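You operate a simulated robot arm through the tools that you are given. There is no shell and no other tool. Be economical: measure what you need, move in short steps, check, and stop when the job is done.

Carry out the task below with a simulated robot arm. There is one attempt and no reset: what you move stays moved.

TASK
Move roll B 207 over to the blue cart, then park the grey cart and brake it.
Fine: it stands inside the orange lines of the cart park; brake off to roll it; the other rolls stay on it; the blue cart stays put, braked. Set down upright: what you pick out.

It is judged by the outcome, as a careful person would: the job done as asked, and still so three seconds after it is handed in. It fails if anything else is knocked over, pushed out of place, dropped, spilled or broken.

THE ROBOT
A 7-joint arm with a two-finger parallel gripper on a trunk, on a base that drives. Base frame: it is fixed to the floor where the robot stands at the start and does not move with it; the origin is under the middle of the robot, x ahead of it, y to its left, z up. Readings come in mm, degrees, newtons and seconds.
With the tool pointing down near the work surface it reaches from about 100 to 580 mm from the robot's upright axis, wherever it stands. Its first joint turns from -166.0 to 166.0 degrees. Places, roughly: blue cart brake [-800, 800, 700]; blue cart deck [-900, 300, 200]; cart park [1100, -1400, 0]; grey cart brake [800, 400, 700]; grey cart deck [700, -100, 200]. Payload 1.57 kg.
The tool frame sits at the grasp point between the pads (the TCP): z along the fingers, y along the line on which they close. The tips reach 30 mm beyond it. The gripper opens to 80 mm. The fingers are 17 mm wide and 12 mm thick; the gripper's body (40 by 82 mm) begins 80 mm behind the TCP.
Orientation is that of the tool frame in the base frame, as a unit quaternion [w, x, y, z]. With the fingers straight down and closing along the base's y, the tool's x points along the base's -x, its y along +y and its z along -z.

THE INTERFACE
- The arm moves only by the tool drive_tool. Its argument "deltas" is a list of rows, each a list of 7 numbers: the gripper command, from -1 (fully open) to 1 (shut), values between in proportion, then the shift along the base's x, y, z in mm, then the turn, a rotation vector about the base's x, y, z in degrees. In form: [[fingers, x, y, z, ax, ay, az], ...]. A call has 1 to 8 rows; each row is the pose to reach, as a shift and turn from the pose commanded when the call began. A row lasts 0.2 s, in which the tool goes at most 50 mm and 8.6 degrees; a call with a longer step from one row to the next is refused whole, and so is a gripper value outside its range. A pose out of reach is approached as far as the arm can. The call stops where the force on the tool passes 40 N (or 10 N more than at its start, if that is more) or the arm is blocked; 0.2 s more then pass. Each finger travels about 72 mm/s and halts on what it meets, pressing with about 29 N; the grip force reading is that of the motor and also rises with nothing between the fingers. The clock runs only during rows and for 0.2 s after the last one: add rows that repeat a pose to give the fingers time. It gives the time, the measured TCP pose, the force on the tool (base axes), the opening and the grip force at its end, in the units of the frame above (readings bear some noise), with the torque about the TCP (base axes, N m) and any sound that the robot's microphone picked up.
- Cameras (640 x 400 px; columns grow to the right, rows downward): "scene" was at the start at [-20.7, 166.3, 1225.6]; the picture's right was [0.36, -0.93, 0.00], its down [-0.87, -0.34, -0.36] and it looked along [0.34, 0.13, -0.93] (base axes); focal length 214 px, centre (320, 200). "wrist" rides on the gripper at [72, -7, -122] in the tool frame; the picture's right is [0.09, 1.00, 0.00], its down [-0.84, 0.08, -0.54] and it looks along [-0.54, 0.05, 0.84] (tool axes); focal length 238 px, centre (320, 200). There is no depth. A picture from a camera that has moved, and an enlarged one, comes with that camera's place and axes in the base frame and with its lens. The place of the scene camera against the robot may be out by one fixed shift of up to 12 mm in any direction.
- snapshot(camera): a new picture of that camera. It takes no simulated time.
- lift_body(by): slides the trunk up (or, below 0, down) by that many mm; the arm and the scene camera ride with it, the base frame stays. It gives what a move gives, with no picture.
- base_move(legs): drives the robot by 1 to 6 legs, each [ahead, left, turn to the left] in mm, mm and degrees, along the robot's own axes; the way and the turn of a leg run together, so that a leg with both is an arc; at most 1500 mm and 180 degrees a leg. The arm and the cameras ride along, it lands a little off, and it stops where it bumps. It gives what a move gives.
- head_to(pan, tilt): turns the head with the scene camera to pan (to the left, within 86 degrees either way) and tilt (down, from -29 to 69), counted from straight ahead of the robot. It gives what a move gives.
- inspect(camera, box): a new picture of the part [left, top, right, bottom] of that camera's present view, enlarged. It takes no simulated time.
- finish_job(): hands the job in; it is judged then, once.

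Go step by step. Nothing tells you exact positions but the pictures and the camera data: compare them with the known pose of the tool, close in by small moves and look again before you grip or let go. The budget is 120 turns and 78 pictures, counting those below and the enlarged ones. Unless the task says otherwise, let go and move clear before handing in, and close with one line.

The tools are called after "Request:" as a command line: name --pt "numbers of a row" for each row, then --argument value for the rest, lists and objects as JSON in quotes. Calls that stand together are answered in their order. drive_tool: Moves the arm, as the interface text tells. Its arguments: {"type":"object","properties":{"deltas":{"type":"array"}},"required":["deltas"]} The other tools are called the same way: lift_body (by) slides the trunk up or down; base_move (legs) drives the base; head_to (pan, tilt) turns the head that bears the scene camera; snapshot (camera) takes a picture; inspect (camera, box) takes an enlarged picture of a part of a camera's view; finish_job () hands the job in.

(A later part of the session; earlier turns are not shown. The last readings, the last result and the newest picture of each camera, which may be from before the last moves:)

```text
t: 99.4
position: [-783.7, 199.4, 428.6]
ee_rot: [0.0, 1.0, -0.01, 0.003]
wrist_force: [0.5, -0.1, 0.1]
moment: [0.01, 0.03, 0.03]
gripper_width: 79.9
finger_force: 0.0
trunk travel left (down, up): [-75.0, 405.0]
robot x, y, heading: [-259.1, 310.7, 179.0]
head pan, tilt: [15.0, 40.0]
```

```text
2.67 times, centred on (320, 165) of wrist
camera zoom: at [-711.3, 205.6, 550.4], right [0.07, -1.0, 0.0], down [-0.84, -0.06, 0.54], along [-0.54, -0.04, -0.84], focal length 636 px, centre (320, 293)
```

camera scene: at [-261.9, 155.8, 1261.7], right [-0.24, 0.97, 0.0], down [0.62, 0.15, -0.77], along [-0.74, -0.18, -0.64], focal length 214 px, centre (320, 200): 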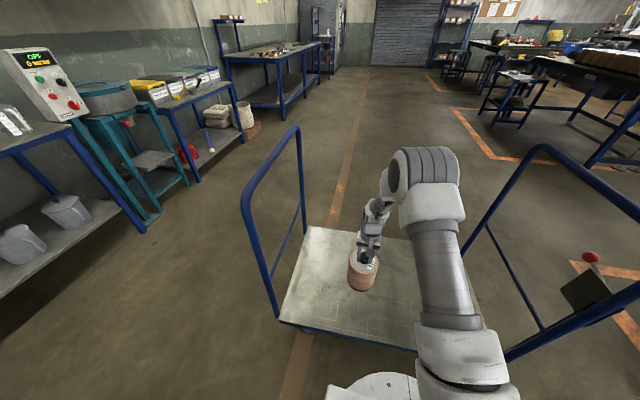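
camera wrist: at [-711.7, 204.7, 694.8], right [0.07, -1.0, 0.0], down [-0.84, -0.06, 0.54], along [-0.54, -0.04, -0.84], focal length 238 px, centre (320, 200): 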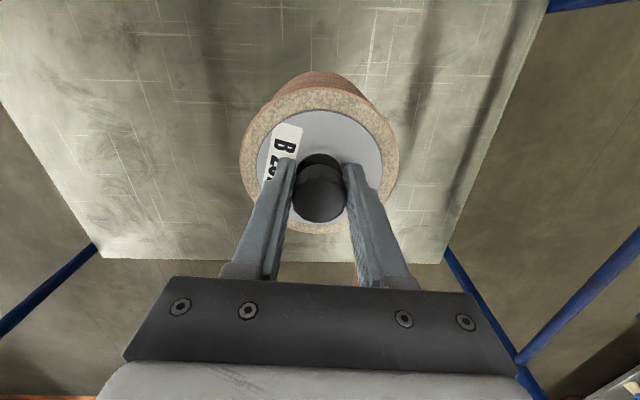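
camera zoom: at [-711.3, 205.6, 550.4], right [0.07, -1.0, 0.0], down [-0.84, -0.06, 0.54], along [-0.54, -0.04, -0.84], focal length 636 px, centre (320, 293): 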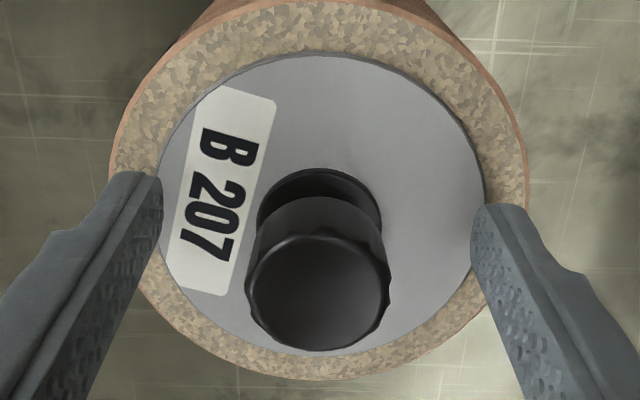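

Released and standing upright. I lift clear, then look back at the cart.

Request:
drive_tool --pt "-1 0 0 30 0 0 0" --pt "-1 0 0 75 0 0 0" --pt "-1 0 0 120 0 0 0" --pt "-1 30 0 165 0 0 0" --pt "-1 60 0 200 0 0 0" --pt "-1 90 0 240 0 0 0" --pt "-1 120 0 280 0 0 0" --pt "-1 150 0 320 0 0 0"

Request:
base_move --legs '[[-260, 0, 0]]'

Request:
snapshot --camera "scene"

```text
refused: row 4 steps farther than a row can; nothing moved
```

```text
t: 101.6
position: [-532.9, 196.6, 428.2]
ee_rot: [0.0, 1.0, -0.011, 0.001]
wrist_force: [-0.2, 1.2, -0.1]
moment: [0.03, 0.0, -0.02]
gripper_width: 79.8
finger_force: 0.0
trunk travel left (down, up): [-75.0, 405.0]
robot x, y, heading: [-12.5, 307.9, 179.0]
head pan, tilt: [15.0, 40.0]
```

```text
41 pictures are left
camera scene: at [-11.8, 151.1, 1261.7], right [-0.24, 0.97, 0.0], down [0.62, 0.15, -0.77], along [-0.74, -0.18, -0.64], focal length 214 px, centre (320, 200)
```

scene: 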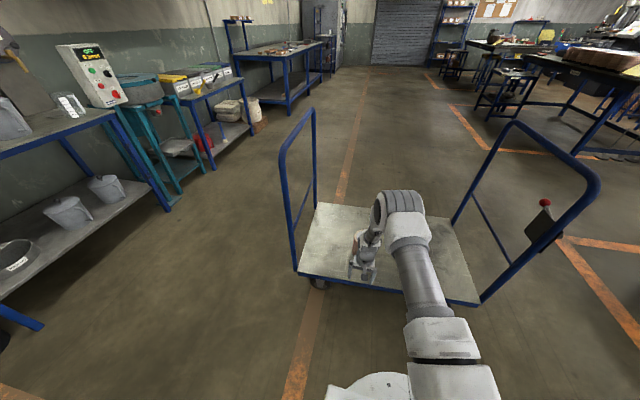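

The lift was refused and the base backed out with the fingers low; they straddled the knob along y, so it should have passed clear. I raise the arm now and check the roll.

Request:
drive_tool --pt "-1 0 0 45 0 0 0" --pt "-1 0 0 90 0 0 0" --pt "-1 0 0 135 0 0 0" --pt "-1 20 0 180 0 0 0" --pt "-1 40 0 225 0 0 0" --pt "-1 60 0 270 0 0 0" --pt "-1 80 0 315 0 0 0" --pt "-1 100 0 360 0 0 0"

Request:
head_to --pan 25 --tilt 40

Request:
snapshot --camera "scene"

Request:
snapshot --camera "wrist"

```text
t: 103.4
position: [-432.6, 198.1, 789.1]
ee_rot: [-0.001, 1.0, -0.012, 0.002]
wrist_force: [-0.1, 0.2, -0.7]
moment: [0.0, 0.0, 0.01]
gripper_width: 80.3
finger_force: 0.0
trunk travel left (down, up): [-75.0, 405.0]
robot x, y, heading: [-15.5, 303.9, 179.0]
head pan, tilt: [15.0, 40.0]
```

```text
t: 104.2
position: [-432.8, 197.6, 788.4]
ee_rot: [0.0, 1.0, -0.011, 0.003]
wrist_force: [0.5, 0.2, -0.6]
moment: [-0.01, -0.02, -0.02]
gripper_width: 79.9
finger_force: 0.0
trunk travel left (down, up): [-75.0, 405.0]
robot x, y, heading: [-10.3, 305.7, 179.1]
head pan, tilt: [25.0, 40.0]
```

```text
40 pictures are left
camera scene: at [-7.1, 137.1, 1261.7], right [-0.4, 0.92, 0.0], down [0.59, 0.26, -0.77], along [-0.7, -0.31, -0.64], focal length 214 px, centre (320, 200)
```

scene: 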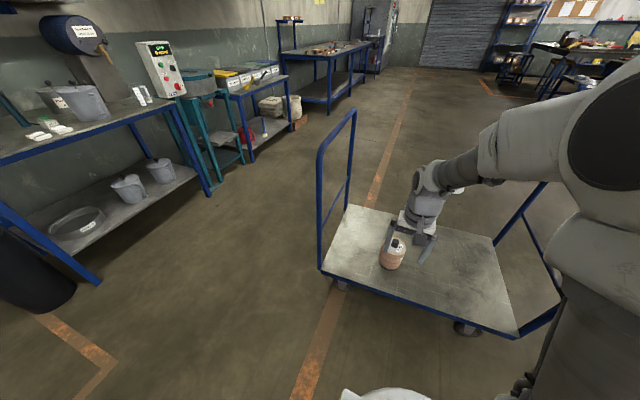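

```text
39 pictures are left
camera wrist: at [-360.8, 202.1, 911.0], right [0.07, -1.0, 0.0], down [-0.84, -0.06, 0.54], along [-0.54, -0.04, -0.84], focal length 238 px, centre (320, 200)
```

wrist: 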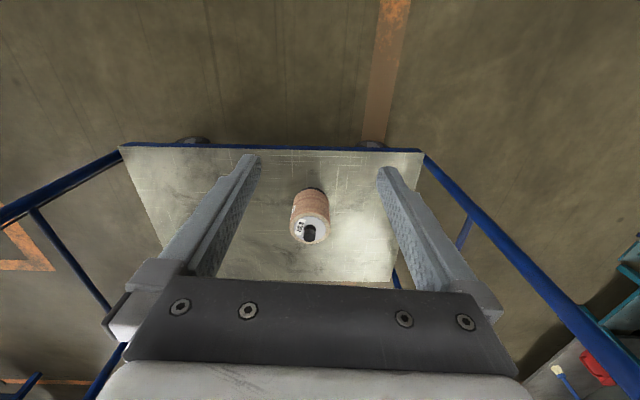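

B 207 stands upright on the blue deck. Now I go to the handle end of the grey cart, facing it, staying well back to view the brake.

Request:
base_move --legs '[[0, -780, 0], [-720, 0, 0], [0, 0, 91]]'

Request:
head_to --pan 0 --tilt 40

Request:
snapshot --camera "scene"

```text
t: 120.3
position: [838.5, 648.5, 790.1]
ee_rot: [-0.001, 0.714, 0.7, 0.001]
wrist_force: [-0.5, 0.2, -0.1]
moment: [0.01, -0.03, 0.0]
gripper_width: 80.1
finger_force: 0.1
trunk travel left (down, up): [-75.0, 405.0]
robot x, y, heading: [726.0, 1066.4, -91.3]
head pan, tilt: [25.0, 40.0]
```

```text
t: 121.2
position: [838.3, 647.1, 789.5]
ee_rot: [0.0, 0.714, 0.7, 0.001]
wrist_force: [0.4, -0.3, -0.1]
moment: [-0.02, -0.02, 0.0]
gripper_width: 80.2
finger_force: 0.0
trunk travel left (down, up): [-75.0, 405.0]
robot x, y, heading: [729.5, 1065.8, -91.5]
head pan, tilt: [0.0, 40.0]
```

```text
38 pictures are left
camera scene: at [875.2, 1064.1, 1261.7], right [-1.0, 0.02, 0.0], down [0.01, 0.64, -0.77], along [-0.02, -0.77, -0.64], focal length 214 px, centre (320, 200)
```

scene: 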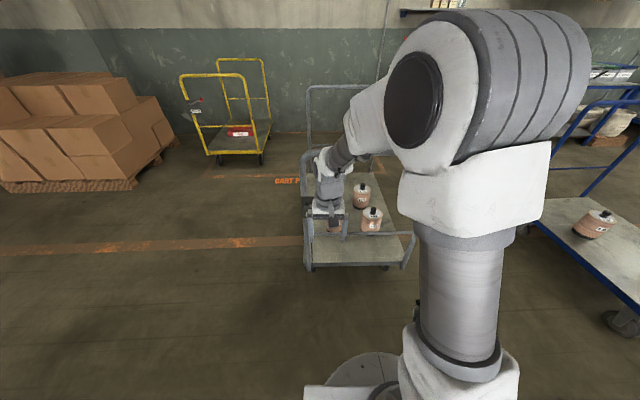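

The arm hides the brake; the wrist camera should see it.

Request:
snapshot --camera "wrist"

Request:
inspect --camera "scene" --box '[280, 150, 440, 280]'

```text
37 pictures are left
camera wrist: at [833.6, 719.1, 911.2], right [1.0, 0.07, 0.0], down [0.06, -0.84, 0.54], along [0.04, -0.54, -0.84], focal length 238 px, centre (320, 200)
```

wrist: 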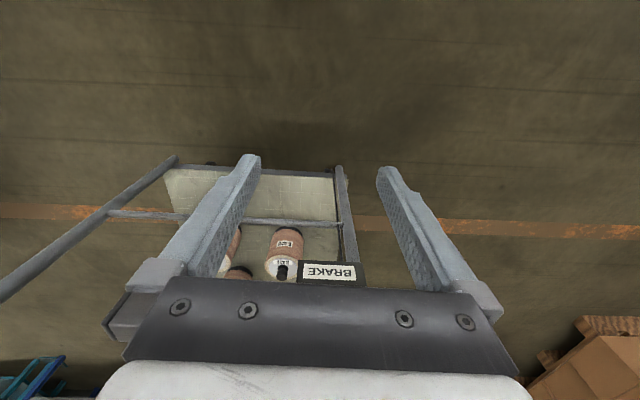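

```text
3.08 times, centred on (360, 215) of scene
camera zoom: at [875.2, 1064.1, 1261.7], right [-1.0, 0.02, 0.0], down [0.01, 0.64, -0.77], along [-0.02, -0.77, -0.64], focal length 660 px, centre (197, 154)
```

zoom: 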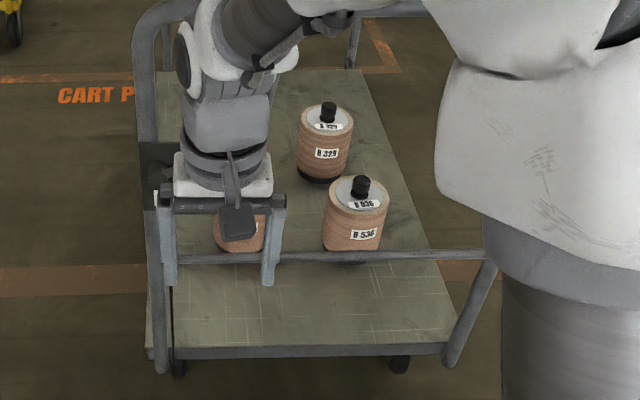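

I move the tool aside (−x) and up to uncover the brake.

Request:
drive_tool --pt "-1 -35 0 25 0 0 0" --pt "-1 -70 0 50 0 0 0" --pt "-1 -105 0 75 0 0 0" --pt "-1 -140 0 100 0 0 0" --pt "-1 -175 0 125 0 0 0" --pt "-1 -210 0 150 0 0 0" --pt "-1 -245 0 175 0 0 0" --pt "-1 -280 0 200 0 0 0"

Request:
snapshot --camera "scene"

```text
t: 123.0
position: [558.7, 647.3, 990.7]
ee_rot: [-0.001, 0.714, 0.7, 0.002]
wrist_force: [-0.8, 0.6, 0.3]
moment: [0.01, 0.0, -0.01]
gripper_width: 80.1
finger_force: 0.0
trunk travel left (down, up): [-75.0, 405.0]
robot x, y, heading: [726.2, 1067.1, -91.4]
head pan, tilt: [0.0, 40.0]
```

```text
35 pictures are left
camera scene: at [875.3, 1064.0, 1261.7], right [-1.0, 0.02, 0.0], down [0.01, 0.64, -0.77], along [-0.02, -0.77, -0.64], focal length 214 px, centre (320, 200)
```

scene: 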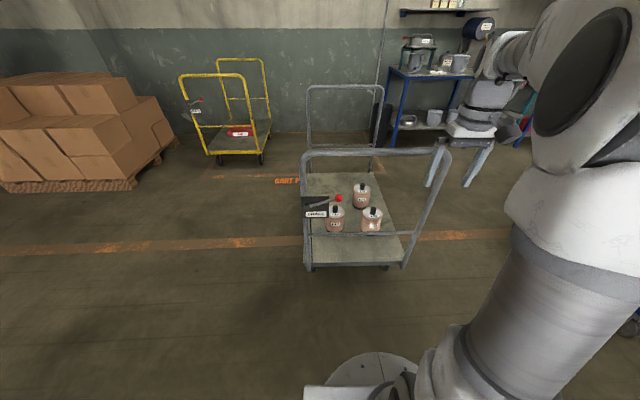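

Request:
inspect --camera "scene" --box '[285, 140, 385, 230]'

Request:
inspect --camera "scene" --box '[160, 70, 280, 160]'

```text
4.44 times, centred on (335, 185) of scene
camera zoom: at [875.3, 1064.0, 1261.7], right [-1.0, 0.02, 0.0], down [0.01, 0.64, -0.77], along [-0.02, -0.77, -0.64], focal length 953 px, centre (253, 267)
```

zoom: 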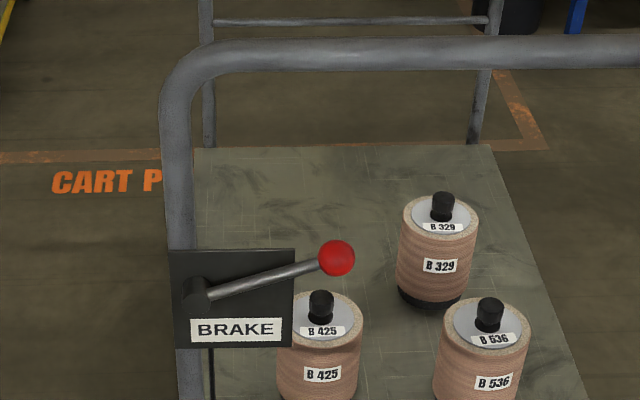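

```text
4.44 times, centred on (220, 115) of scene
camera zoom: at [875.3, 1064.0, 1261.7], right [-1.0, 0.02, 0.0], down [0.01, 0.64, -0.77], along [-0.02, -0.77, -0.64], focal length 953 px, centre (764, 578)
```

zoom: 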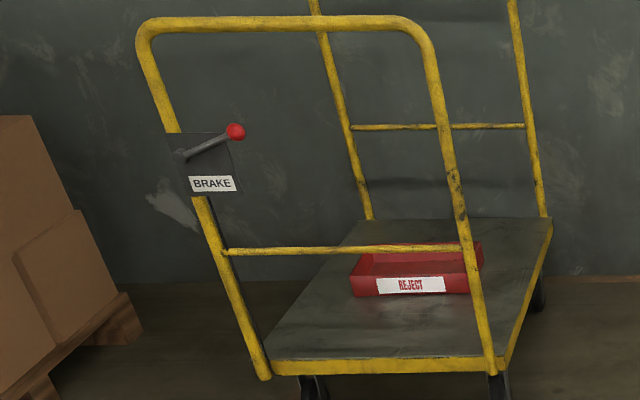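

The lever's ball is about (785, 420, 735), pivot about (911, 400, 680), just under the hoop's top bar (z≈920). I will use a horizontal tool with fingers closing vertically around the ball, so I turn the tool in two steps (first 68°).

Request:
drive_tool --pt "-1 0 -10 0 -4.9 4.9 4.9" --pt "-1 0 -25 0 -9.8 9.8 9.8" --pt "-1 0 -40 0 -14.7 14.7 14.7" --pt "-1 0 -55 0 -19.6 19.6 19.6" --pt "-1 0 -70 0 -24.5 24.5 24.5" --pt "-1 0 -85 0 -29.4 29.4 29.4" --pt "-1 0 -95 0 -34.3 34.3 34.3" --pt "-1 0 -100 0 -39.2 39.2 39.2"

Request:
drive_tool --pt "-1 0 0 0 -4.9 4.9 4.9" --pt "-1 0 0 0 -9.8 9.8 9.8" --pt "-1 0 0 0 -14.7 14.7 14.7" --pt "-1 0 0 0 -19.6 19.6 19.6" --pt "-1 0 0 0 -24.5 24.5 24.5" --pt "-1 0 0 0 -29.4 29.4 29.4" --pt "-1 0 0 0 -30.1 30.1 30.1"

Request:
snapshot --camera "scene"

```text
t: 124.8
position: [558.5, 546.0, 989.9]
ee_rot: [0.003, 0.368, 0.81, -0.456]
wrist_force: [0.7, 0.3, 0.9]
moment: [0.03, 0.01, -0.01]
gripper_width: 80.1
finger_force: 0.0
trunk travel left (down, up): [-75.0, 405.0]
robot x, y, heading: [732.1, 1065.5, -91.3]
head pan, tilt: [0.0, 40.0]
```

```text
t: 126.4
position: [559.2, 547.8, 990.3]
ee_rot: [-0.006, -0.007, -0.706, 0.708]
wrist_force: [-0.6, -0.1, 0.4]
moment: [0.02, 0.01, 0.02]
gripper_width: 79.8
finger_force: 0.1
out of reach, approached as far as the arm can: row 1, 2
trunk travel left (down, up): [-75.0, 405.0]
robot x, y, heading: [726.3, 1067.9, -91.2]
head pan, tilt: [0.0, 40.0]
```

```text
32 pictures are left
camera scene: at [875.2, 1064.0, 1261.7], right [-1.0, 0.02, 0.0], down [0.01, 0.64, -0.77], along [-0.02, -0.77, -0.64], focal length 214 px, centre (320, 200)
```

scene: 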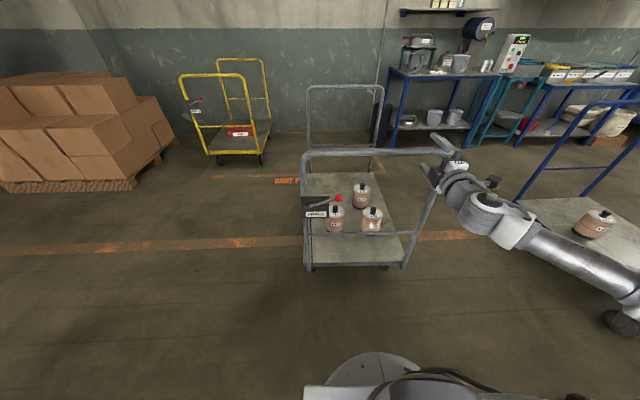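

The tool is now horizontal, pointing at the cart. I shift the base left 150 mm and bring the tool down level with the ball, still ~90 mm short of the hoop.

Request:
base_move --legs '[[0, 0, 1.2], [0, 150, 0]]'

Request:
drive_tool --pt "-1 8 0 -32 0 0 0" --pt "-1 18 0 -64 0 0 0" --pt "-1 28 0 -96 0 0 0" --pt "-1 38 0 -128 0 0 0" --pt "-1 48 0 -160 0 0 0" --pt "-1 58 0 -192 0 0 0" --pt "-1 68 0 -224 0 0 0" --pt "-1 75 0 -255 0 0 0"

Request:
snapshot --camera "scene"

Request:
snapshot --camera "wrist"

```text
t: 128.6
position: [720.5, 544.4, 989.5]
ee_rot: [-0.014, 0.0, -0.707, 0.707]
wrist_force: [-0.4, -0.2, 0.4]
moment: [-0.02, 0.01, -0.01]
gripper_width: 79.9
finger_force: 0.0
trunk travel left (down, up): [-75.0, 405.0]
robot x, y, heading: [876.6, 1066.6, -89.8]
head pan, tilt: [0.0, 40.0]
```

```text
t: 130.4
position: [774.6, 554.6, 949.7]
ee_rot: [0.014, 0.0, 0.719, -0.695]
wrist_force: [0.0, 0.1, 0.2]
moment: [0.01, 0.0, 0.03]
gripper_width: 79.9
finger_force: 0.0
out of reach, approached as far as the arm can: row 1, 2, 3, 4, 5, 6, 7, 8
trunk travel left (down, up): [-75.0, 405.0]
robot x, y, heading: [873.2, 1062.3, -90.0]
head pan, tilt: [0.0, 40.0]
```

```text
31 pictures are left
camera scene: at [1024.4, 1067.7, 1261.7], right [-1.0, 0.0, 0.0], down [0.0, 0.64, -0.77], along [0.0, -0.77, -0.64], focal length 214 px, centre (320, 200)
```

scene: 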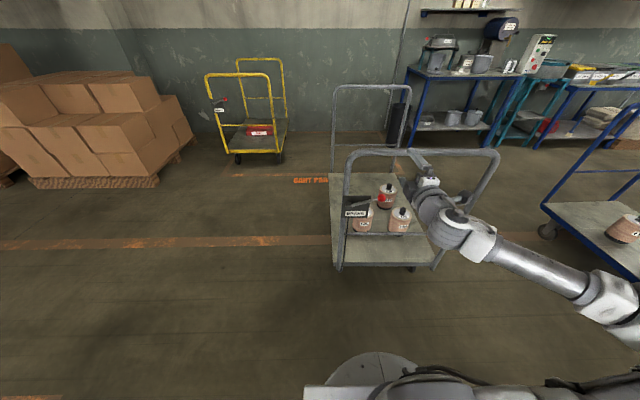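

```text
30 pictures are left
camera wrist: at [699.9, 675.1, 959.6], right [-0.07, 0.03, -1.0], down [0.83, 0.56, -0.04], along [0.56, -0.83, -0.07], focal length 238 px, centre (320, 200)
```

wrist: 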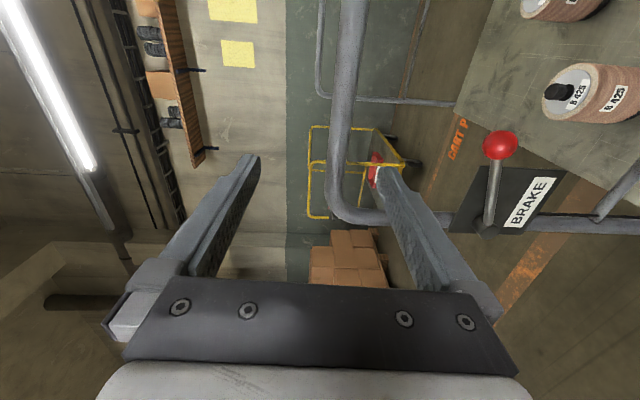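

Horizontal, the arm can't get below z≈950. I tilt the tool 45° down (still with fingers in the vertical plane), which keeps the hand clear of the top bar, then descend.

Request:
drive_tool --pt "-1 0 0 0 7.5 0 0" --pt "-1 0 0 0 15 0 0" --pt "-1 0 0 0 22.5 0 0" --pt "-1 0 0 0 30 0 0" --pt "-1 0 0 0 37.5 0 0" --pt "-1 0 0 0 45 0 0"

Request:
drive_tool --pt "-1 0 0 -30 0 0 0" --pt "-1 0 0 -60 0 0 0" --pt "-1 0 0 -90 0 0 0" --pt "-1 0 0 -120 0 0 0" --pt "-1 0 0 -150 0 0 0"

Request:
snapshot --camera "wrist"

```text
t: 131.8
position: [770.9, 556.9, 955.1]
ee_rot: [0.013, 0.006, 0.924, -0.383]
wrist_force: [0.1, 0.3, -0.7]
moment: [0.0, 0.02, 0.01]
gripper_width: 79.8
finger_force: 0.1
trunk travel left (down, up): [-75.0, 405.0]
robot x, y, heading: [878.3, 1063.4, -89.6]
head pan, tilt: [0.0, 40.0]
```

```text
t: 133.0
position: [770.4, 557.5, 804.9]
ee_rot: [0.014, 0.006, 0.923, -0.384]
wrist_force: [0.1, 0.4, 0.1]
moment: [0.0, 0.02, -0.01]
gripper_width: 80.3
finger_force: 0.1
trunk travel left (down, up): [-75.0, 405.0]
robot x, y, heading: [875.5, 1067.6, -90.0]
head pan, tilt: [0.0, 40.0]
```

```text
29 pictures are left
camera wrist: at [696.9, 638.9, 894.0], right [-0.07, 0.7, -0.71], down [0.83, 0.44, 0.35], along [0.56, -0.56, -0.61], focal length 238 px, centre (320, 200)
```

wrist: 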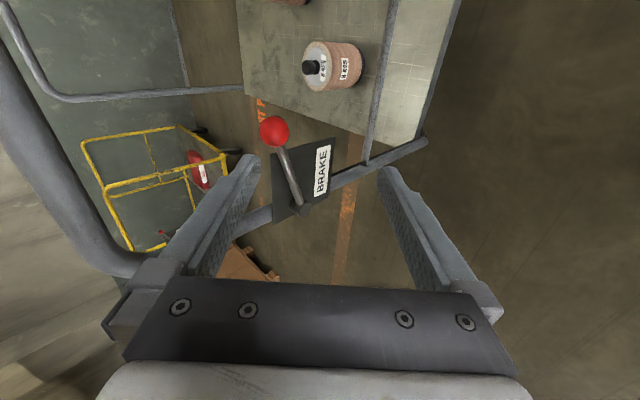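

The ball is at (784, 423, 742). I line up on the tilted axis, then slide in around it.

Request:
drive_tool --pt "-1 7 -28 8 0 0 0" --pt "-1 13 -55 14 0 0 0"

Request:
snapshot --camera "wrist"

```text
t: 133.6
position: [783.5, 501.9, 820.1]
ee_rot: [0.014, 0.007, 0.924, -0.383]
wrist_force: [-0.1, -0.3, 0.4]
moment: [0.0, -0.01, 0.0]
gripper_width: 80.0
finger_force: 0.0
trunk travel left (down, up): [-75.0, 405.0]
robot x, y, heading: [876.7, 1063.3, -89.7]
head pan, tilt: [0.0, 40.0]
```

```text
28 pictures are left
camera wrist: at [709.5, 584.5, 908.4], right [-0.07, 0.7, -0.71], down [0.83, 0.44, 0.35], along [0.56, -0.56, -0.61], focal length 238 px, centre (320, 200)
```

wrist: 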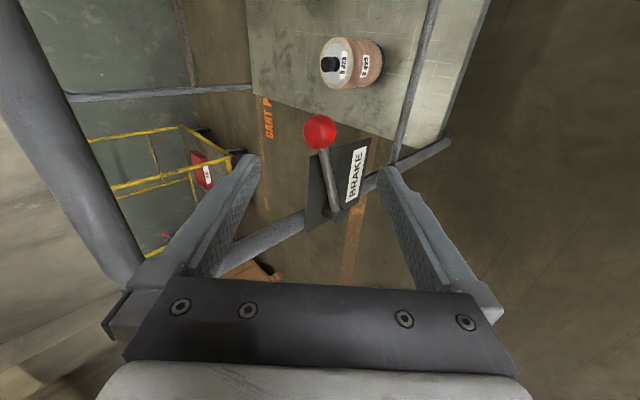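

The ball lies right on the tool axis. I slide in ~108 mm.

Request:
drive_tool --pt "-1 0 -25 -25 0 0 0" --pt "-1 0 -50 -50 0 0 0" --pt "-1 0 -68 -68 0 0 0" --pt "-1 0 -78 -78 0 0 0"

Request:
snapshot --camera "wrist"

```text
t: 134.6
position: [782.4, 424.4, 740.6]
ee_rot: [0.012, 0.006, 0.923, -0.384]
wrist_force: [0.2, 0.0, 0.1]
moment: [-0.01, -0.02, -0.01]
gripper_width: 80.1
finger_force: 0.0
trunk travel left (down, up): [-75.0, 405.0]
robot x, y, heading: [879.7, 1067.4, -90.0]
head pan, tilt: [0.0, 40.0]
```

```text
27 pictures are left
camera wrist: at [707.9, 506.5, 829.9], right [-0.07, 0.7, -0.71], down [0.83, 0.44, 0.35], along [0.56, -0.56, -0.61], focal length 238 px, centre (320, 200)
```

wrist: 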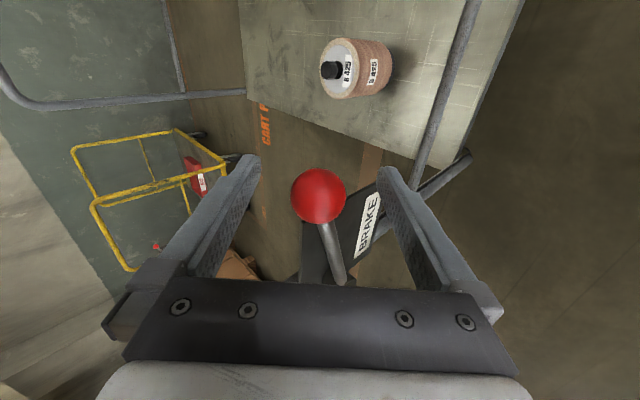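

The ball is between the pads. I close on it.

Request:
drive_tool --pt "0 0 0 0 0 0 0" --pt "1 0 0 0 0 0 0" --pt "1 0 0 0 0 0 0" --pt "1 0 0 0 0 0 0" --pt "1 0 0 0 0 0 0"

Request:
drive_tool --pt "1 -2 0 -4 0 0 0" --pt "1 -4 0 -9 0 0 0" --pt "1 -6 0 -14 0 0 0" --pt "1 -6 0 -14 0 0 0"

```text
t: 135.8
position: [780.3, 424.0, 741.4]
ee_rot: [0.013, 0.006, 0.923, -0.383]
wrist_force: [-1.6, -4.6, 5.5]
moment: [-0.09, -0.1, 0.09]
gripper_width: 32.7
finger_force: 29.1
trunk travel left (down, up): [-75.0, 405.0]
robot x, y, heading: [879.5, 1065.3, -89.6]
head pan, tilt: [0.0, 40.0]
```

```text
t: 136.5
position: [782.0, 421.6, 740.5]
ee_rot: [0.015, 0.003, 0.92, -0.391]
wrist_force: [0.5, 9.3, 13.3]
moment: [0.08, -0.07, -0.03]
gripper_width: 32.5
finger_force: 28.6
trunk travel left (down, up): [-75.0, 405.0]
robot x, y, heading: [876.0, 1069.2, -89.9]
head pan, tilt: [0.0, 40.0]
stopped in row 3: the force on the tool passed its limit at 43 N (the readings are from after the stop); the commanded pose is now the measured one
```

Down is against a stop, so release should be upwards. I try a small upward arc.

Request:
drive_tool --pt "1 2 0 4 0 0 0" --pt "1 4 0 9 0 0 0" --pt "1 6 0 14 0 0 0" --pt "1 8 0 19 0 0 0" --pt "1 8 0 19 0 0 0"

```text
t: 137.7
position: [787.9, 420.9, 754.8]
ee_rot: [0.015, 0.003, 0.921, -0.389]
wrist_force: [-2.4, 8.0, -7.9]
moment: [-0.02, 0.61, -0.5]
gripper_width: 32.5
finger_force: 29.1
trunk travel left (down, up): [-75.0, 405.0]
robot x, y, heading: [879.5, 1063.8, -89.6]
head pan, tilt: [0.0, 40.0]
```

It moves up. I follow the arc about the pivot.

Request:
drive_tool --pt "1 6 0 10 0 0 0" --pt "1 13 0 20 0 0 0" --pt "1 21 0 29 0 0 0" --pt "1 30 0 37 0 0 0" --pt "1 39 0 44 0 0 0" --pt "1 49 0 51 0 0 0"

Request:
snapshot --camera "scene"

Request:
snapshot --camera "wrist"

```text
t: 139.1
position: [836.8, 421.4, 807.9]
ee_rot: [0.014, 0.004, 0.921, -0.389]
wrist_force: [-8.1, 0.4, -0.9]
moment: [0.06, 0.76, -0.3]
gripper_width: 32.6
finger_force: 29.4
trunk travel left (down, up): [-75.0, 405.0]
robot x, y, heading: [879.5, 1067.8, -89.8]
head pan, tilt: [0.0, 40.0]
```

```text
26 pictures are left
camera scene: at [1024.0, 1067.6, 1261.9], right [-1.0, 0.0, 0.0], down [0.0, 0.64, -0.77], along [0.0, -0.77, -0.64], focal length 214 px, centre (320, 200)
```

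scene: 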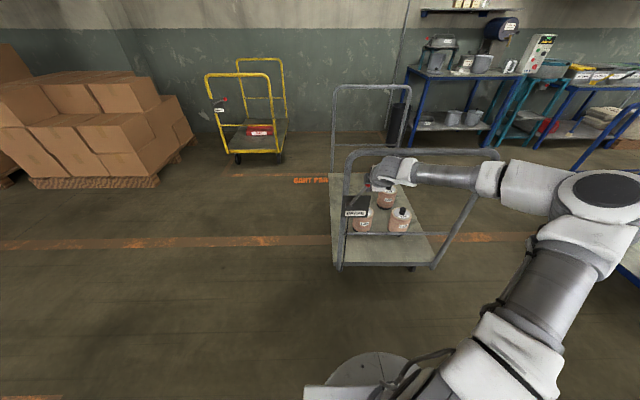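

```text
25 pictures are left
camera wrist: at [762.6, 503.5, 895.5], right [-0.07, 0.69, -0.72], down [0.83, 0.45, 0.35], along [0.56, -0.57, -0.6], focal length 238 px, centre (320, 200)
```

wrist: 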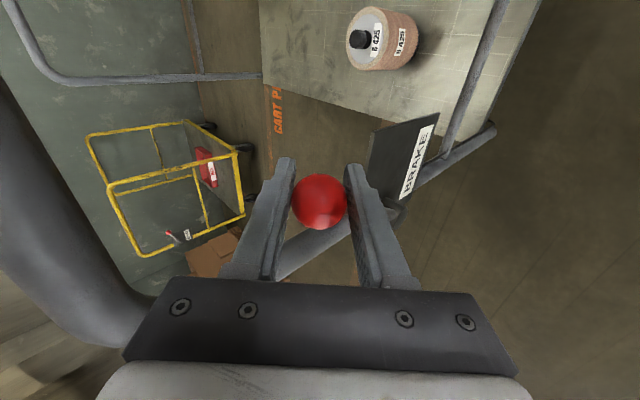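

The lever is up by about 35°. I continue the arc until it meets a stop or clicks.

Request:
drive_tool --pt "1 9 0 6 0 0 0" --pt "1 19 0 11 0 0 0" --pt "1 30 0 15 0 0 0" --pt "1 30 0 15 0 0 0"

```text
t: 140.1
position: [869.3, 421.3, 824.1]
ee_rot: [0.016, 0.002, 0.92, -0.39]
wrist_force: [-3.5, 1.2, -0.2]
moment: [0.14, 0.41, -0.28]
gripper_width: 32.1
finger_force: 29.1
trunk travel left (down, up): [-75.0, 405.0]
robot x, y, heading: [876.9, 1068.1, -90.0]
head pan, tilt: [0.0, 40.0]
```

Still free; I continue a little further.

Request:
drive_tool --pt "1 8 0 3 0 0 0" --pt "1 17 0 5 0 0 0" --pt "1 26 0 6 0 0 0" --pt "1 35 0 6 0 0 0" --pt "1 43 0 5 0 0 0" --pt "1 43 0 5 0 0 0"

Request:
snapshot --camera "wrist"

```text
t: 141.5
position: [904.6, 419.1, 825.7]
ee_rot: [0.013, 0.008, 0.921, -0.39]
wrist_force: [-32.5, -9.1, 0.9]
moment: [0.01, -0.08, -0.16]
gripper_width: 0.1
finger_force: 21.2
trunk travel left (down, up): [-75.0, 405.0]
robot x, y, heading: [882.1, 1065.0, -89.6]
head pan, tilt: [0.0, 40.0]
```

```text
24 pictures are left
camera wrist: at [830.8, 502.9, 913.9], right [-0.07, 0.69, -0.72], down [0.83, 0.44, 0.35], along [0.55, -0.57, -0.61], focal length 238 px, centre (320, 200)
```

wrist: 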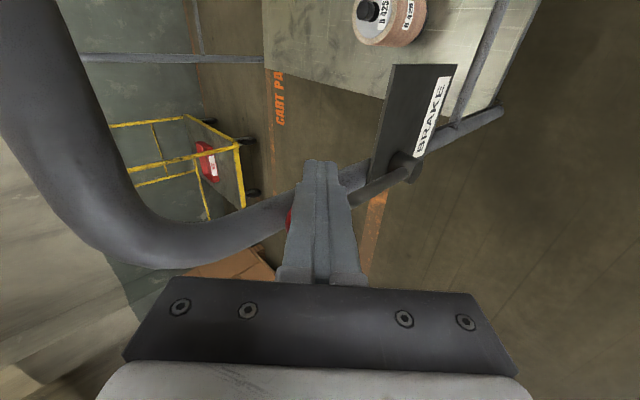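

The lever reached its upper stop and the fingers slipped off the ball; it is fully raised. I ease off and withdraw.

Request:
drive_tool --pt "1 -12 0 0 0 0 0" --pt "1 -20 20 20 0 0 0" --pt "0 -25 50 50 0 0 0" --pt "-1 -30 80 80 0 0 0" --pt "-1 -50 105 105 0 0 0" --pt "-1 -80 120 130 0 0 0"

Request:
snapshot --camera "wrist"

```text
t: 142.9
position: [832.2, 539.8, 957.4]
ee_rot: [0.015, 0.003, 0.921, -0.39]
wrist_force: [0.5, -0.3, -0.5]
moment: [0.03, 0.02, -0.02]
gripper_width: 80.1
finger_force: 0.2
trunk travel left (down, up): [-75.0, 405.0]
robot x, y, heading: [880.2, 1065.9, -90.0]
head pan, tilt: [0.0, 40.0]
```

```text
23 pictures are left
camera wrist: at [757.4, 622.8, 1044.5], right [-0.08, 0.69, -0.72], down [0.82, 0.45, 0.35], along [0.56, -0.56, -0.6], focal length 238 px, centre (320, 200)
```

wrist: 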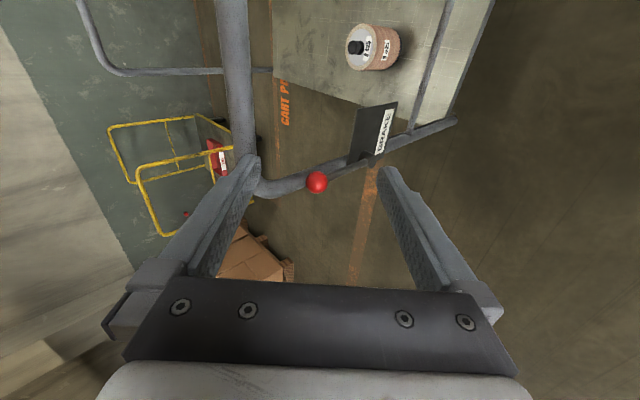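

The lever stands up: brake off. The top bar is near y≈378, z≈919. I lower the trunk a bit and bring the tool horizontal in front of the bar's middle (x≈700).

Request:
lift_body --by -60

Request:
drive_tool --pt "-1 -20 5 3 -7 0 0" --pt "-1 -40 10 7 -14 0 0" --pt "-1 -60 15 10 -21 0 0" --pt "-1 -80 15 14 -28 0 0" --pt "-1 -100 15 17 -35 0 0" --pt "-1 -120 15 20 -42 0 0" --pt "-1 -132 15 22 -46 0 0"

Request:
snapshot --camera "scene"

Request:
snapshot --camera "wrist"

```text
t: 143.9
position: [833.6, 539.4, 896.5]
ee_rot: [0.016, 0.003, 0.921, -0.39]
wrist_force: [0.2, -0.2, 0.7]
moment: [-0.01, -0.03, 0.0]
gripper_width: 80.1
finger_force: 0.1
trunk travel left (down, up): [-15.0, 465.0]
robot x, y, heading: [877.2, 1074.0, -89.8]
head pan, tilt: [0.0, 40.0]
```

```text
t: 145.5
position: [699.6, 555.7, 921.4]
ee_rot: [-0.015, 0.004, -0.696, 0.718]
wrist_force: [0.8, -0.3, 0.0]
moment: [-0.01, 0.03, 0.01]
gripper_width: 80.0
finger_force: 0.1
out of reach, approached as far as the arm can: row 2
trunk travel left (down, up): [-15.0, 465.0]
robot x, y, heading: [875.2, 1068.2, -89.8]
head pan, tilt: [0.0, 40.0]
```

```text
22 pictures are left
camera scene: at [1024.6, 1067.7, 1201.7], right [-1.0, 0.0, 0.0], down [0.0, 0.64, -0.77], along [0.0, -0.77, -0.64], focal length 214 px, centre (320, 200)
```

scene: 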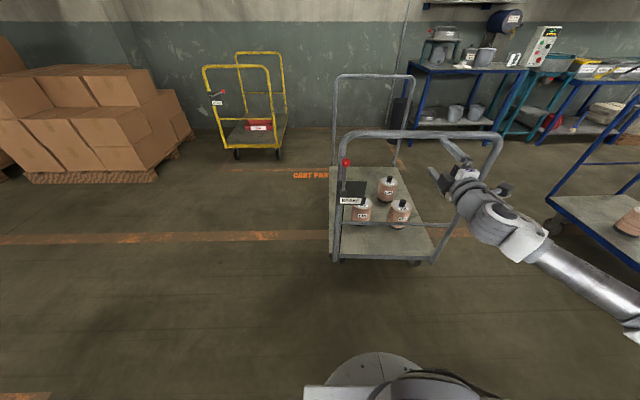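

```text
21 pictures are left
camera wrist: at [625.1, 676.8, 923.0], right [-0.08, -0.03, -1.0], down [0.82, 0.56, -0.08], along [0.56, -0.83, -0.01], focal length 238 px, centre (320, 200)
```

wrist: 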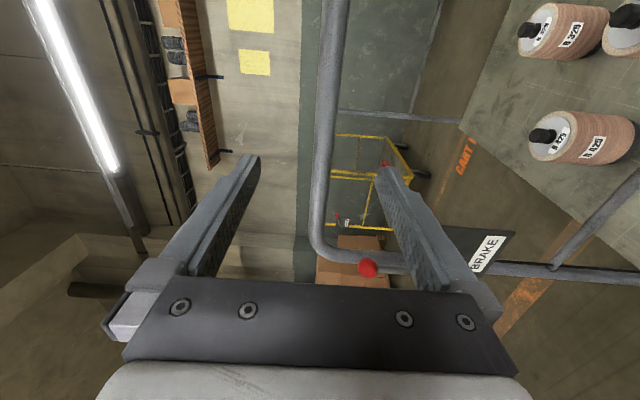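

The bar lies at the tool's height between the open fingers. I drive the base ahead 205 mm so the fingers pass over and under it.

Request:
drive_tool --pt "-1 -8 0 4 0 0 0" --pt "-1 -8 0 4 0 0 0"

Request:
base_move --legs '[[140, 0, 0]]'

Request:
snapshot --camera "wrist"

```text
t: 146.1
position: [693.4, 555.6, 924.3]
ee_rot: [-0.015, 0.003, -0.696, 0.718]
wrist_force: [0.4, -0.1, 0.1]
moment: [-0.03, -0.01, 0.04]
gripper_width: 80.0
finger_force: 0.0
trunk travel left (down, up): [-15.0, 465.0]
robot x, y, heading: [875.9, 1064.5, -89.7]
head pan, tilt: [0.0, 40.0]
```

```text
t: 147.7
position: [692.4, 413.2, 924.2]
ee_rot: [-0.016, 0.004, -0.696, 0.718]
wrist_force: [0.8, -0.2, -0.6]
moment: [0.0, -0.03, 0.0]
gripper_width: 79.9
finger_force: 0.0
trunk travel left (down, up): [-15.0, 465.0]
robot x, y, heading: [880.6, 927.1, -89.7]
head pan, tilt: [0.0, 40.0]
```

```text
20 pictures are left
camera wrist: at [618.1, 532.9, 925.8], right [-0.08, -0.03, -1.0], down [0.82, 0.56, -0.08], along [0.56, -0.83, -0.01], focal length 238 px, centre (320, 200)
```

wrist: 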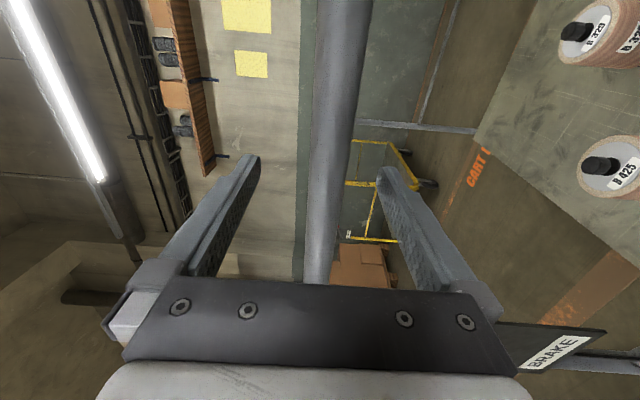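

The bar is centred between the fingers. I advance another 65 mm and close.

Request:
base_move --legs '[[65, 0, 0]]'

Request:
drive_tool --pt "0 0 0 0 0 0 0" --pt "1 0 0 0 0 0 0" --pt "1 0 0 0 0 0 0" --pt "1 0 0 0 0 0 0" --pt "1 0 0 0 0 0 0"

Request:
snapshot --camera "wrist"

```text
t: 148.8
position: [694.0, 349.1, 924.1]
ee_rot: [-0.014, 0.004, -0.694, 0.719]
wrist_force: [0.3, -0.1, 1.0]
moment: [-0.02, 0.01, 0.03]
gripper_width: 80.2
finger_force: 0.0
trunk travel left (down, up): [-15.0, 465.0]
robot x, y, heading: [876.1, 857.2, -89.8]
head pan, tilt: [0.0, 40.0]
```

```text
t: 150.0
position: [694.3, 348.8, 920.1]
ee_rot: [-0.017, 0.003, -0.698, 0.716]
wrist_force: [5.8, 3.6, -0.3]
moment: [-1.28, 0.35, -0.98]
gripper_width: 26.2
finger_force: 29.1
trunk travel left (down, up): [-15.0, 465.0]
robot x, y, heading: [875.8, 859.6, -89.5]
head pan, tilt: [0.0, 40.0]
```

```text
19 pictures are left
camera wrist: at [618.5, 468.1, 922.4], right [-0.07, -0.03, -1.0], down [0.82, 0.56, -0.08], along [0.56, -0.83, -0.02], focal length 238 px, centre (320, 200)
```

wrist: 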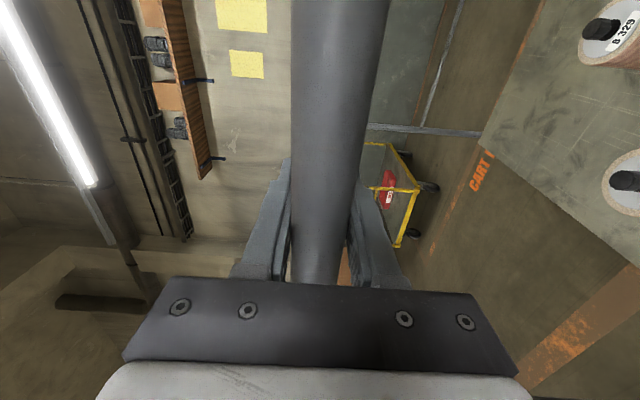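

The bar is gripped (26 mm). I roll the cart a first 100 mm and check.

Request:
base_move --legs '[[100, 0, 0]]'

Request:
snapshot --camera "scene"

```text
t: 150.8
position: [696.4, 335.1, 920.7]
ee_rot: [-0.018, 0.005, -0.699, 0.715]
wrist_force: [-1.1, -1.3, -0.2]
moment: [0.28, 0.42, 0.2]
gripper_width: 26.2
finger_force: 29.1
trunk travel left (down, up): [-15.0, 465.0]
robot x, y, heading: [878.2, 844.9, -90.0]
head pan, tilt: [0.0, 40.0]
stopped in leg 1: the force on the tool passed its limit at 48 N (the readings are from after the stop); the commanded pose is now the measured one
```

```text
18 pictures are left
camera scene: at [1025.5, 846.3, 1202.0], right [-1.0, 0.0, 0.0], down [0.0, 0.64, -0.77], along [0.0, -0.77, -0.64], focal length 214 px, centre (320, 200)
```

scene: 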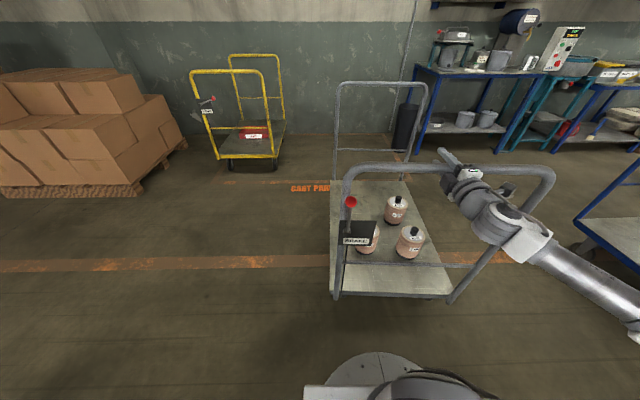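

It stopped at 48 N after 14 mm, the force then fell to near zero. I try a gentle arm push to learn whether the cart rolls.

Request:
drive_tool --pt "1 0 -2 0 0 0 0" --pt "1 0 -5 0 0 0 0" --pt "1 0 -9 0 0 0 0" --pt "1 0 -14 0 0 0 0" --pt "1 0 -19 0 0 0 0" --pt "1 0 -24 0 0 0 0"

Request:
inspect --camera "scene" --box '[300, 130, 580, 310]'

```text
t: 152.2
position: [698.7, 312.1, 920.4]
ee_rot: [-0.019, 0.009, -0.698, 0.716]
wrist_force: [18.2, 6.7, -1.5]
moment: [0.05, 0.5, -0.58]
gripper_width: 25.8
finger_force: 28.9
trunk travel left (down, up): [-15.0, 465.0]
robot x, y, heading: [879.3, 844.9, -89.7]
head pan, tilt: [0.0, 40.0]
```

```text
2.22 times, centred on (440, 220) of scene
camera zoom: at [1026.8, 846.8, 1201.6], right [-1.0, 0.0, 0.0], down [0.0, 0.64, -0.77], along [0.0, -0.77, -0.64], focal length 477 px, centre (53, 156)
```

zoom: 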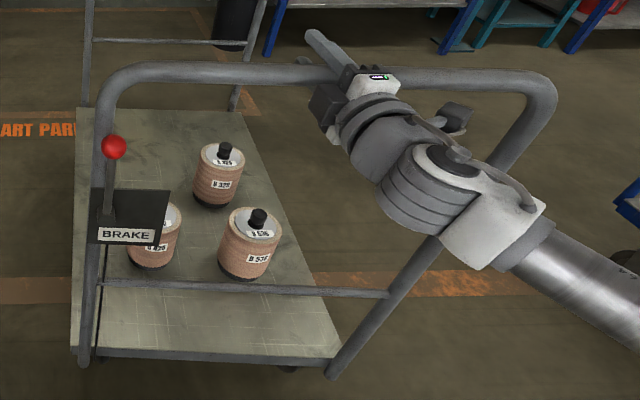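

The cart does roll. I relax the sideways strain by a small −x... rather +x shift of the tool, then test a short base leg.

Request:
drive_tool --pt "1 2 0 0 0 0 0" --pt "1 4 0 0 0 0 0" --pt "1 4 0 0 0 0 0"

Request:
base_move --legs '[[25, 0, 0]]'

```text
t: 153.0
position: [697.4, 311.1, 919.9]
ee_rot: [-0.016, 0.004, -0.699, 0.715]
wrist_force: [0.3, -0.3, 3.7]
moment: [0.22, 0.53, 0.21]
gripper_width: 26.0
finger_force: 28.8
trunk travel left (down, up): [-15.0, 465.0]
robot x, y, heading: [873.8, 843.0, -90.1]
head pan, tilt: [0.0, 40.0]
```

```text
t: 153.9
position: [701.7, 286.9, 919.9]
ee_rot: [-0.019, 0.007, -0.698, 0.716]
wrist_force: [17.5, 6.5, 3.8]
moment: [0.18, 0.5, -0.57]
gripper_width: 26.0
finger_force: 29.1
trunk travel left (down, up): [-15.0, 465.0]
robot x, y, heading: [878.5, 819.6, -89.8]
head pan, tilt: [0.0, 40.0]
```

A 25 mm leg is fine. I try a chain of six 40 mm legs.

Request:
base_move --legs '[[30, 0, 0], [40, 0, 0], [40, 0, 0], [40, 0, 0], [40, 0, 0], [40, 0, 0]]'

Request:
snapshot --camera "scene"

```text
t: 157.3
position: [700.7, 88.8, 921.2]
ee_rot: [-0.017, 0.008, -0.697, 0.717]
wrist_force: [1.9, -1.1, 4.0]
moment: [0.32, 0.57, -0.44]
gripper_width: 26.0
finger_force: 29.0
trunk travel left (down, up): [-15.0, 465.0]
robot x, y, heading: [879.8, 617.8, -89.9]
head pan, tilt: [0.0, 40.0]
stopped in leg 6: the force on the tool passed its limit at 50 N (the readings are from after the stop); the commanded pose is now the measured one
```

```text
16 pictures are left
camera scene: at [1026.7, 620.9, 1201.5], right [-1.0, 0.0, 0.0], down [0.0, 0.64, -0.77], along [0.0, -0.77, -0.64], focal length 214 px, centre (320, 200)
```

scene: 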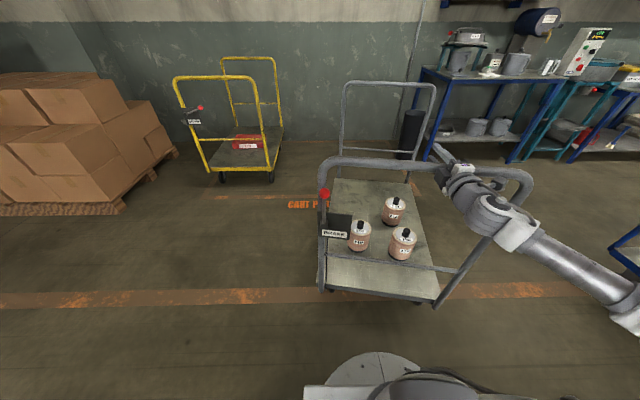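

The cart rolls but has yawed about 7° clockwise (its far end drifting to −x). I correct by moving its near end to the right (−x) while pushing on.

Request:
base_move --legs '[[15, -20, 0], [20, -25, 0], [20, -25, 0], [20, -25, 0]]'

Request:
snapshot --camera "scene"

```text
t: 159.6
position: [601.9, 15.1, 919.5]
ee_rot: [-0.016, 0.003, -0.697, 0.716]
wrist_force: [6.0, -1.1, 5.6]
moment: [0.46, 0.61, -0.54]
gripper_width: 25.7
finger_force: 28.9
trunk travel left (down, up): [-15.0, 465.0]
robot x, y, heading: [784.7, 545.3, -89.9]
head pan, tilt: [0.0, 40.0]
```

```text
15 pictures are left
camera scene: at [931.8, 546.1, 1201.6], right [-1.0, 0.0, 0.0], down [0.0, 0.64, -0.77], along [0.0, -0.77, -0.64], focal length 214 px, centre (320, 200)
```

scene: 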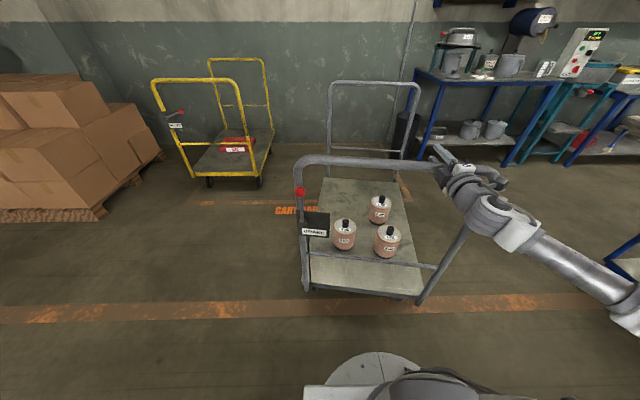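

The grip slid along the bar, so I now push off-centre on the −x side, which should straighten the cart. I push on and check.

Request:
base_move --legs '[[30, 0, 0], [35, 0, 0], [35, 0, 0], [35, 0, 0]]'

Request:
snapshot --camera "scene"

```text
t: 162.1
position: [604.4, -123.3, 920.2]
ee_rot: [-0.017, 0.005, -0.698, 0.716]
wrist_force: [-11.5, 1.4, 7.7]
moment: [0.45, 0.52, 0.57]
gripper_width: 25.8
finger_force: 29.9
trunk travel left (down, up): [-15.0, 465.0]
robot x, y, heading: [785.9, 408.2, -90.0]
head pan, tilt: [0.0, 40.0]
```

```text
14 pictures are left
camera scene: at [931.2, 410.0, 1201.8], right [-1.0, 0.0, 0.0], down [0.0, 0.64, -0.77], along [0.0, -0.77, -0.64], focal length 214 px, centre (320, 200)
```

scene: 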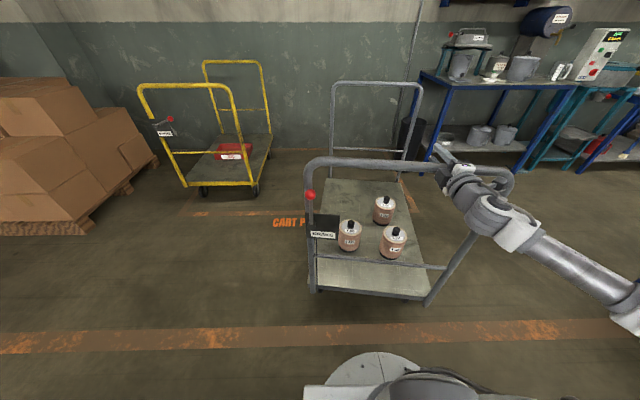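

The yaw persists at about 6.5°. I slide the grip further along the bar to −x for more leverage, and push again.

Request:
base_move --legs '[[0, -40, 0], [0, -40, 0], [30, 0, 0], [35, 0, 0], [35, 0, 0], [35, 0, 0]]'

Request:
snapshot --camera "scene"

```text
t: 164.5
position: [522.8, -162.0, 920.5]
ee_rot: [-0.013, 0.004, -0.698, 0.716]
wrist_force: [-1.2, 0.0, 1.7]
moment: [0.22, 0.44, 0.4]
gripper_width: 25.8
finger_force: 28.7
trunk travel left (down, up): [-15.0, 465.0]
robot x, y, heading: [705.5, 369.7, -89.8]
head pan, tilt: [0.0, 40.0]
stopped in leg 4: the force on the tool passed its limit at 72 N (the readings are from after the stop); the commanded pose is now the measured one
```

```text
13 pictures are left
camera scene: at [851.6, 368.9, 1201.6], right [-1.0, 0.0, 0.0], down [0.0, 0.64, -0.77], along [0.0, -0.77, -0.64], focal length 214 px, centre (320, 200)
```

scene: 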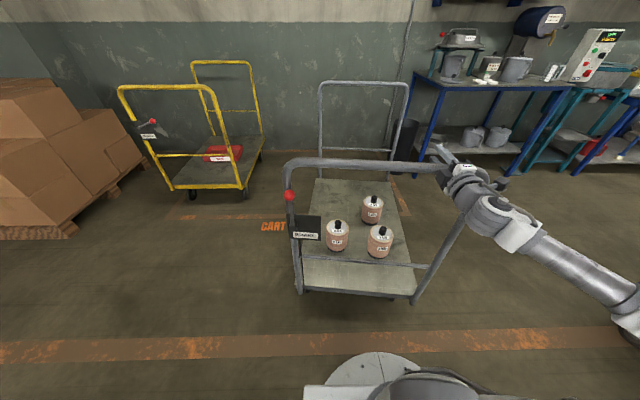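

Yaw is down to about 4.6°. I continue with gentler legs.

Request:
base_move --legs '[[20, 0, 0], [25, 0, 0], [25, 0, 0], [25, 0, 0], [25, 0, 0], [25, 0, 0]]'

Request:
base_move --legs '[[20, 0, 0], [25, 0, 0], [25, 0, 0]]'

Request:
snapshot --camera "scene"

```text
t: 167.6
position: [523.4, -306.4, 920.4]
ee_rot: [-0.015, 0.005, -0.698, 0.716]
wrist_force: [-8.6, 3.6, 9.4]
moment: [0.61, 0.52, 0.52]
gripper_width: 25.7
finger_force: 28.9
trunk travel left (down, up): [-15.0, 465.0]
robot x, y, heading: [704.1, 220.3, -89.7]
head pan, tilt: [0.0, 40.0]
```

```text
t: 169.3
position: [523.6, -361.2, 921.2]
ee_rot: [-0.013, 0.005, -0.697, 0.717]
wrist_force: [-0.6, -0.7, 3.4]
moment: [0.19, 0.28, 0.37]
gripper_width: 25.7
finger_force: 29.3
trunk travel left (down, up): [-15.0, 465.0]
robot x, y, heading: [708.5, 164.4, -89.6]
head pan, tilt: [0.0, 40.0]
stopped in leg 3: the robot was blocked; the commanded pose is now the measured one
```

```text
12 pictures are left
camera scene: at [852.3, 168.5, 1201.6], right [-1.0, 0.0, 0.0], down [0.0, 0.64, -0.77], along [0.0, -0.77, -0.64], focal length 214 px, centre (320, 200)
```

scene: 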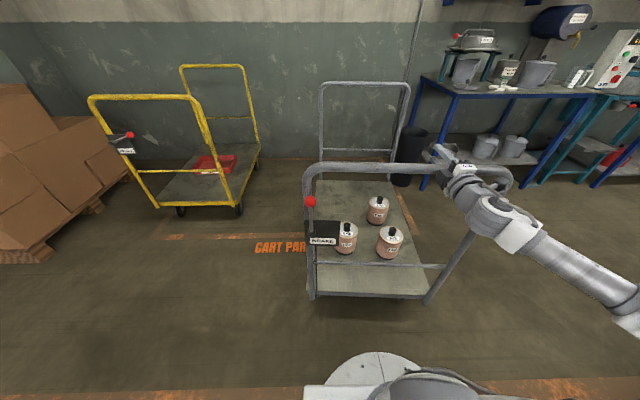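

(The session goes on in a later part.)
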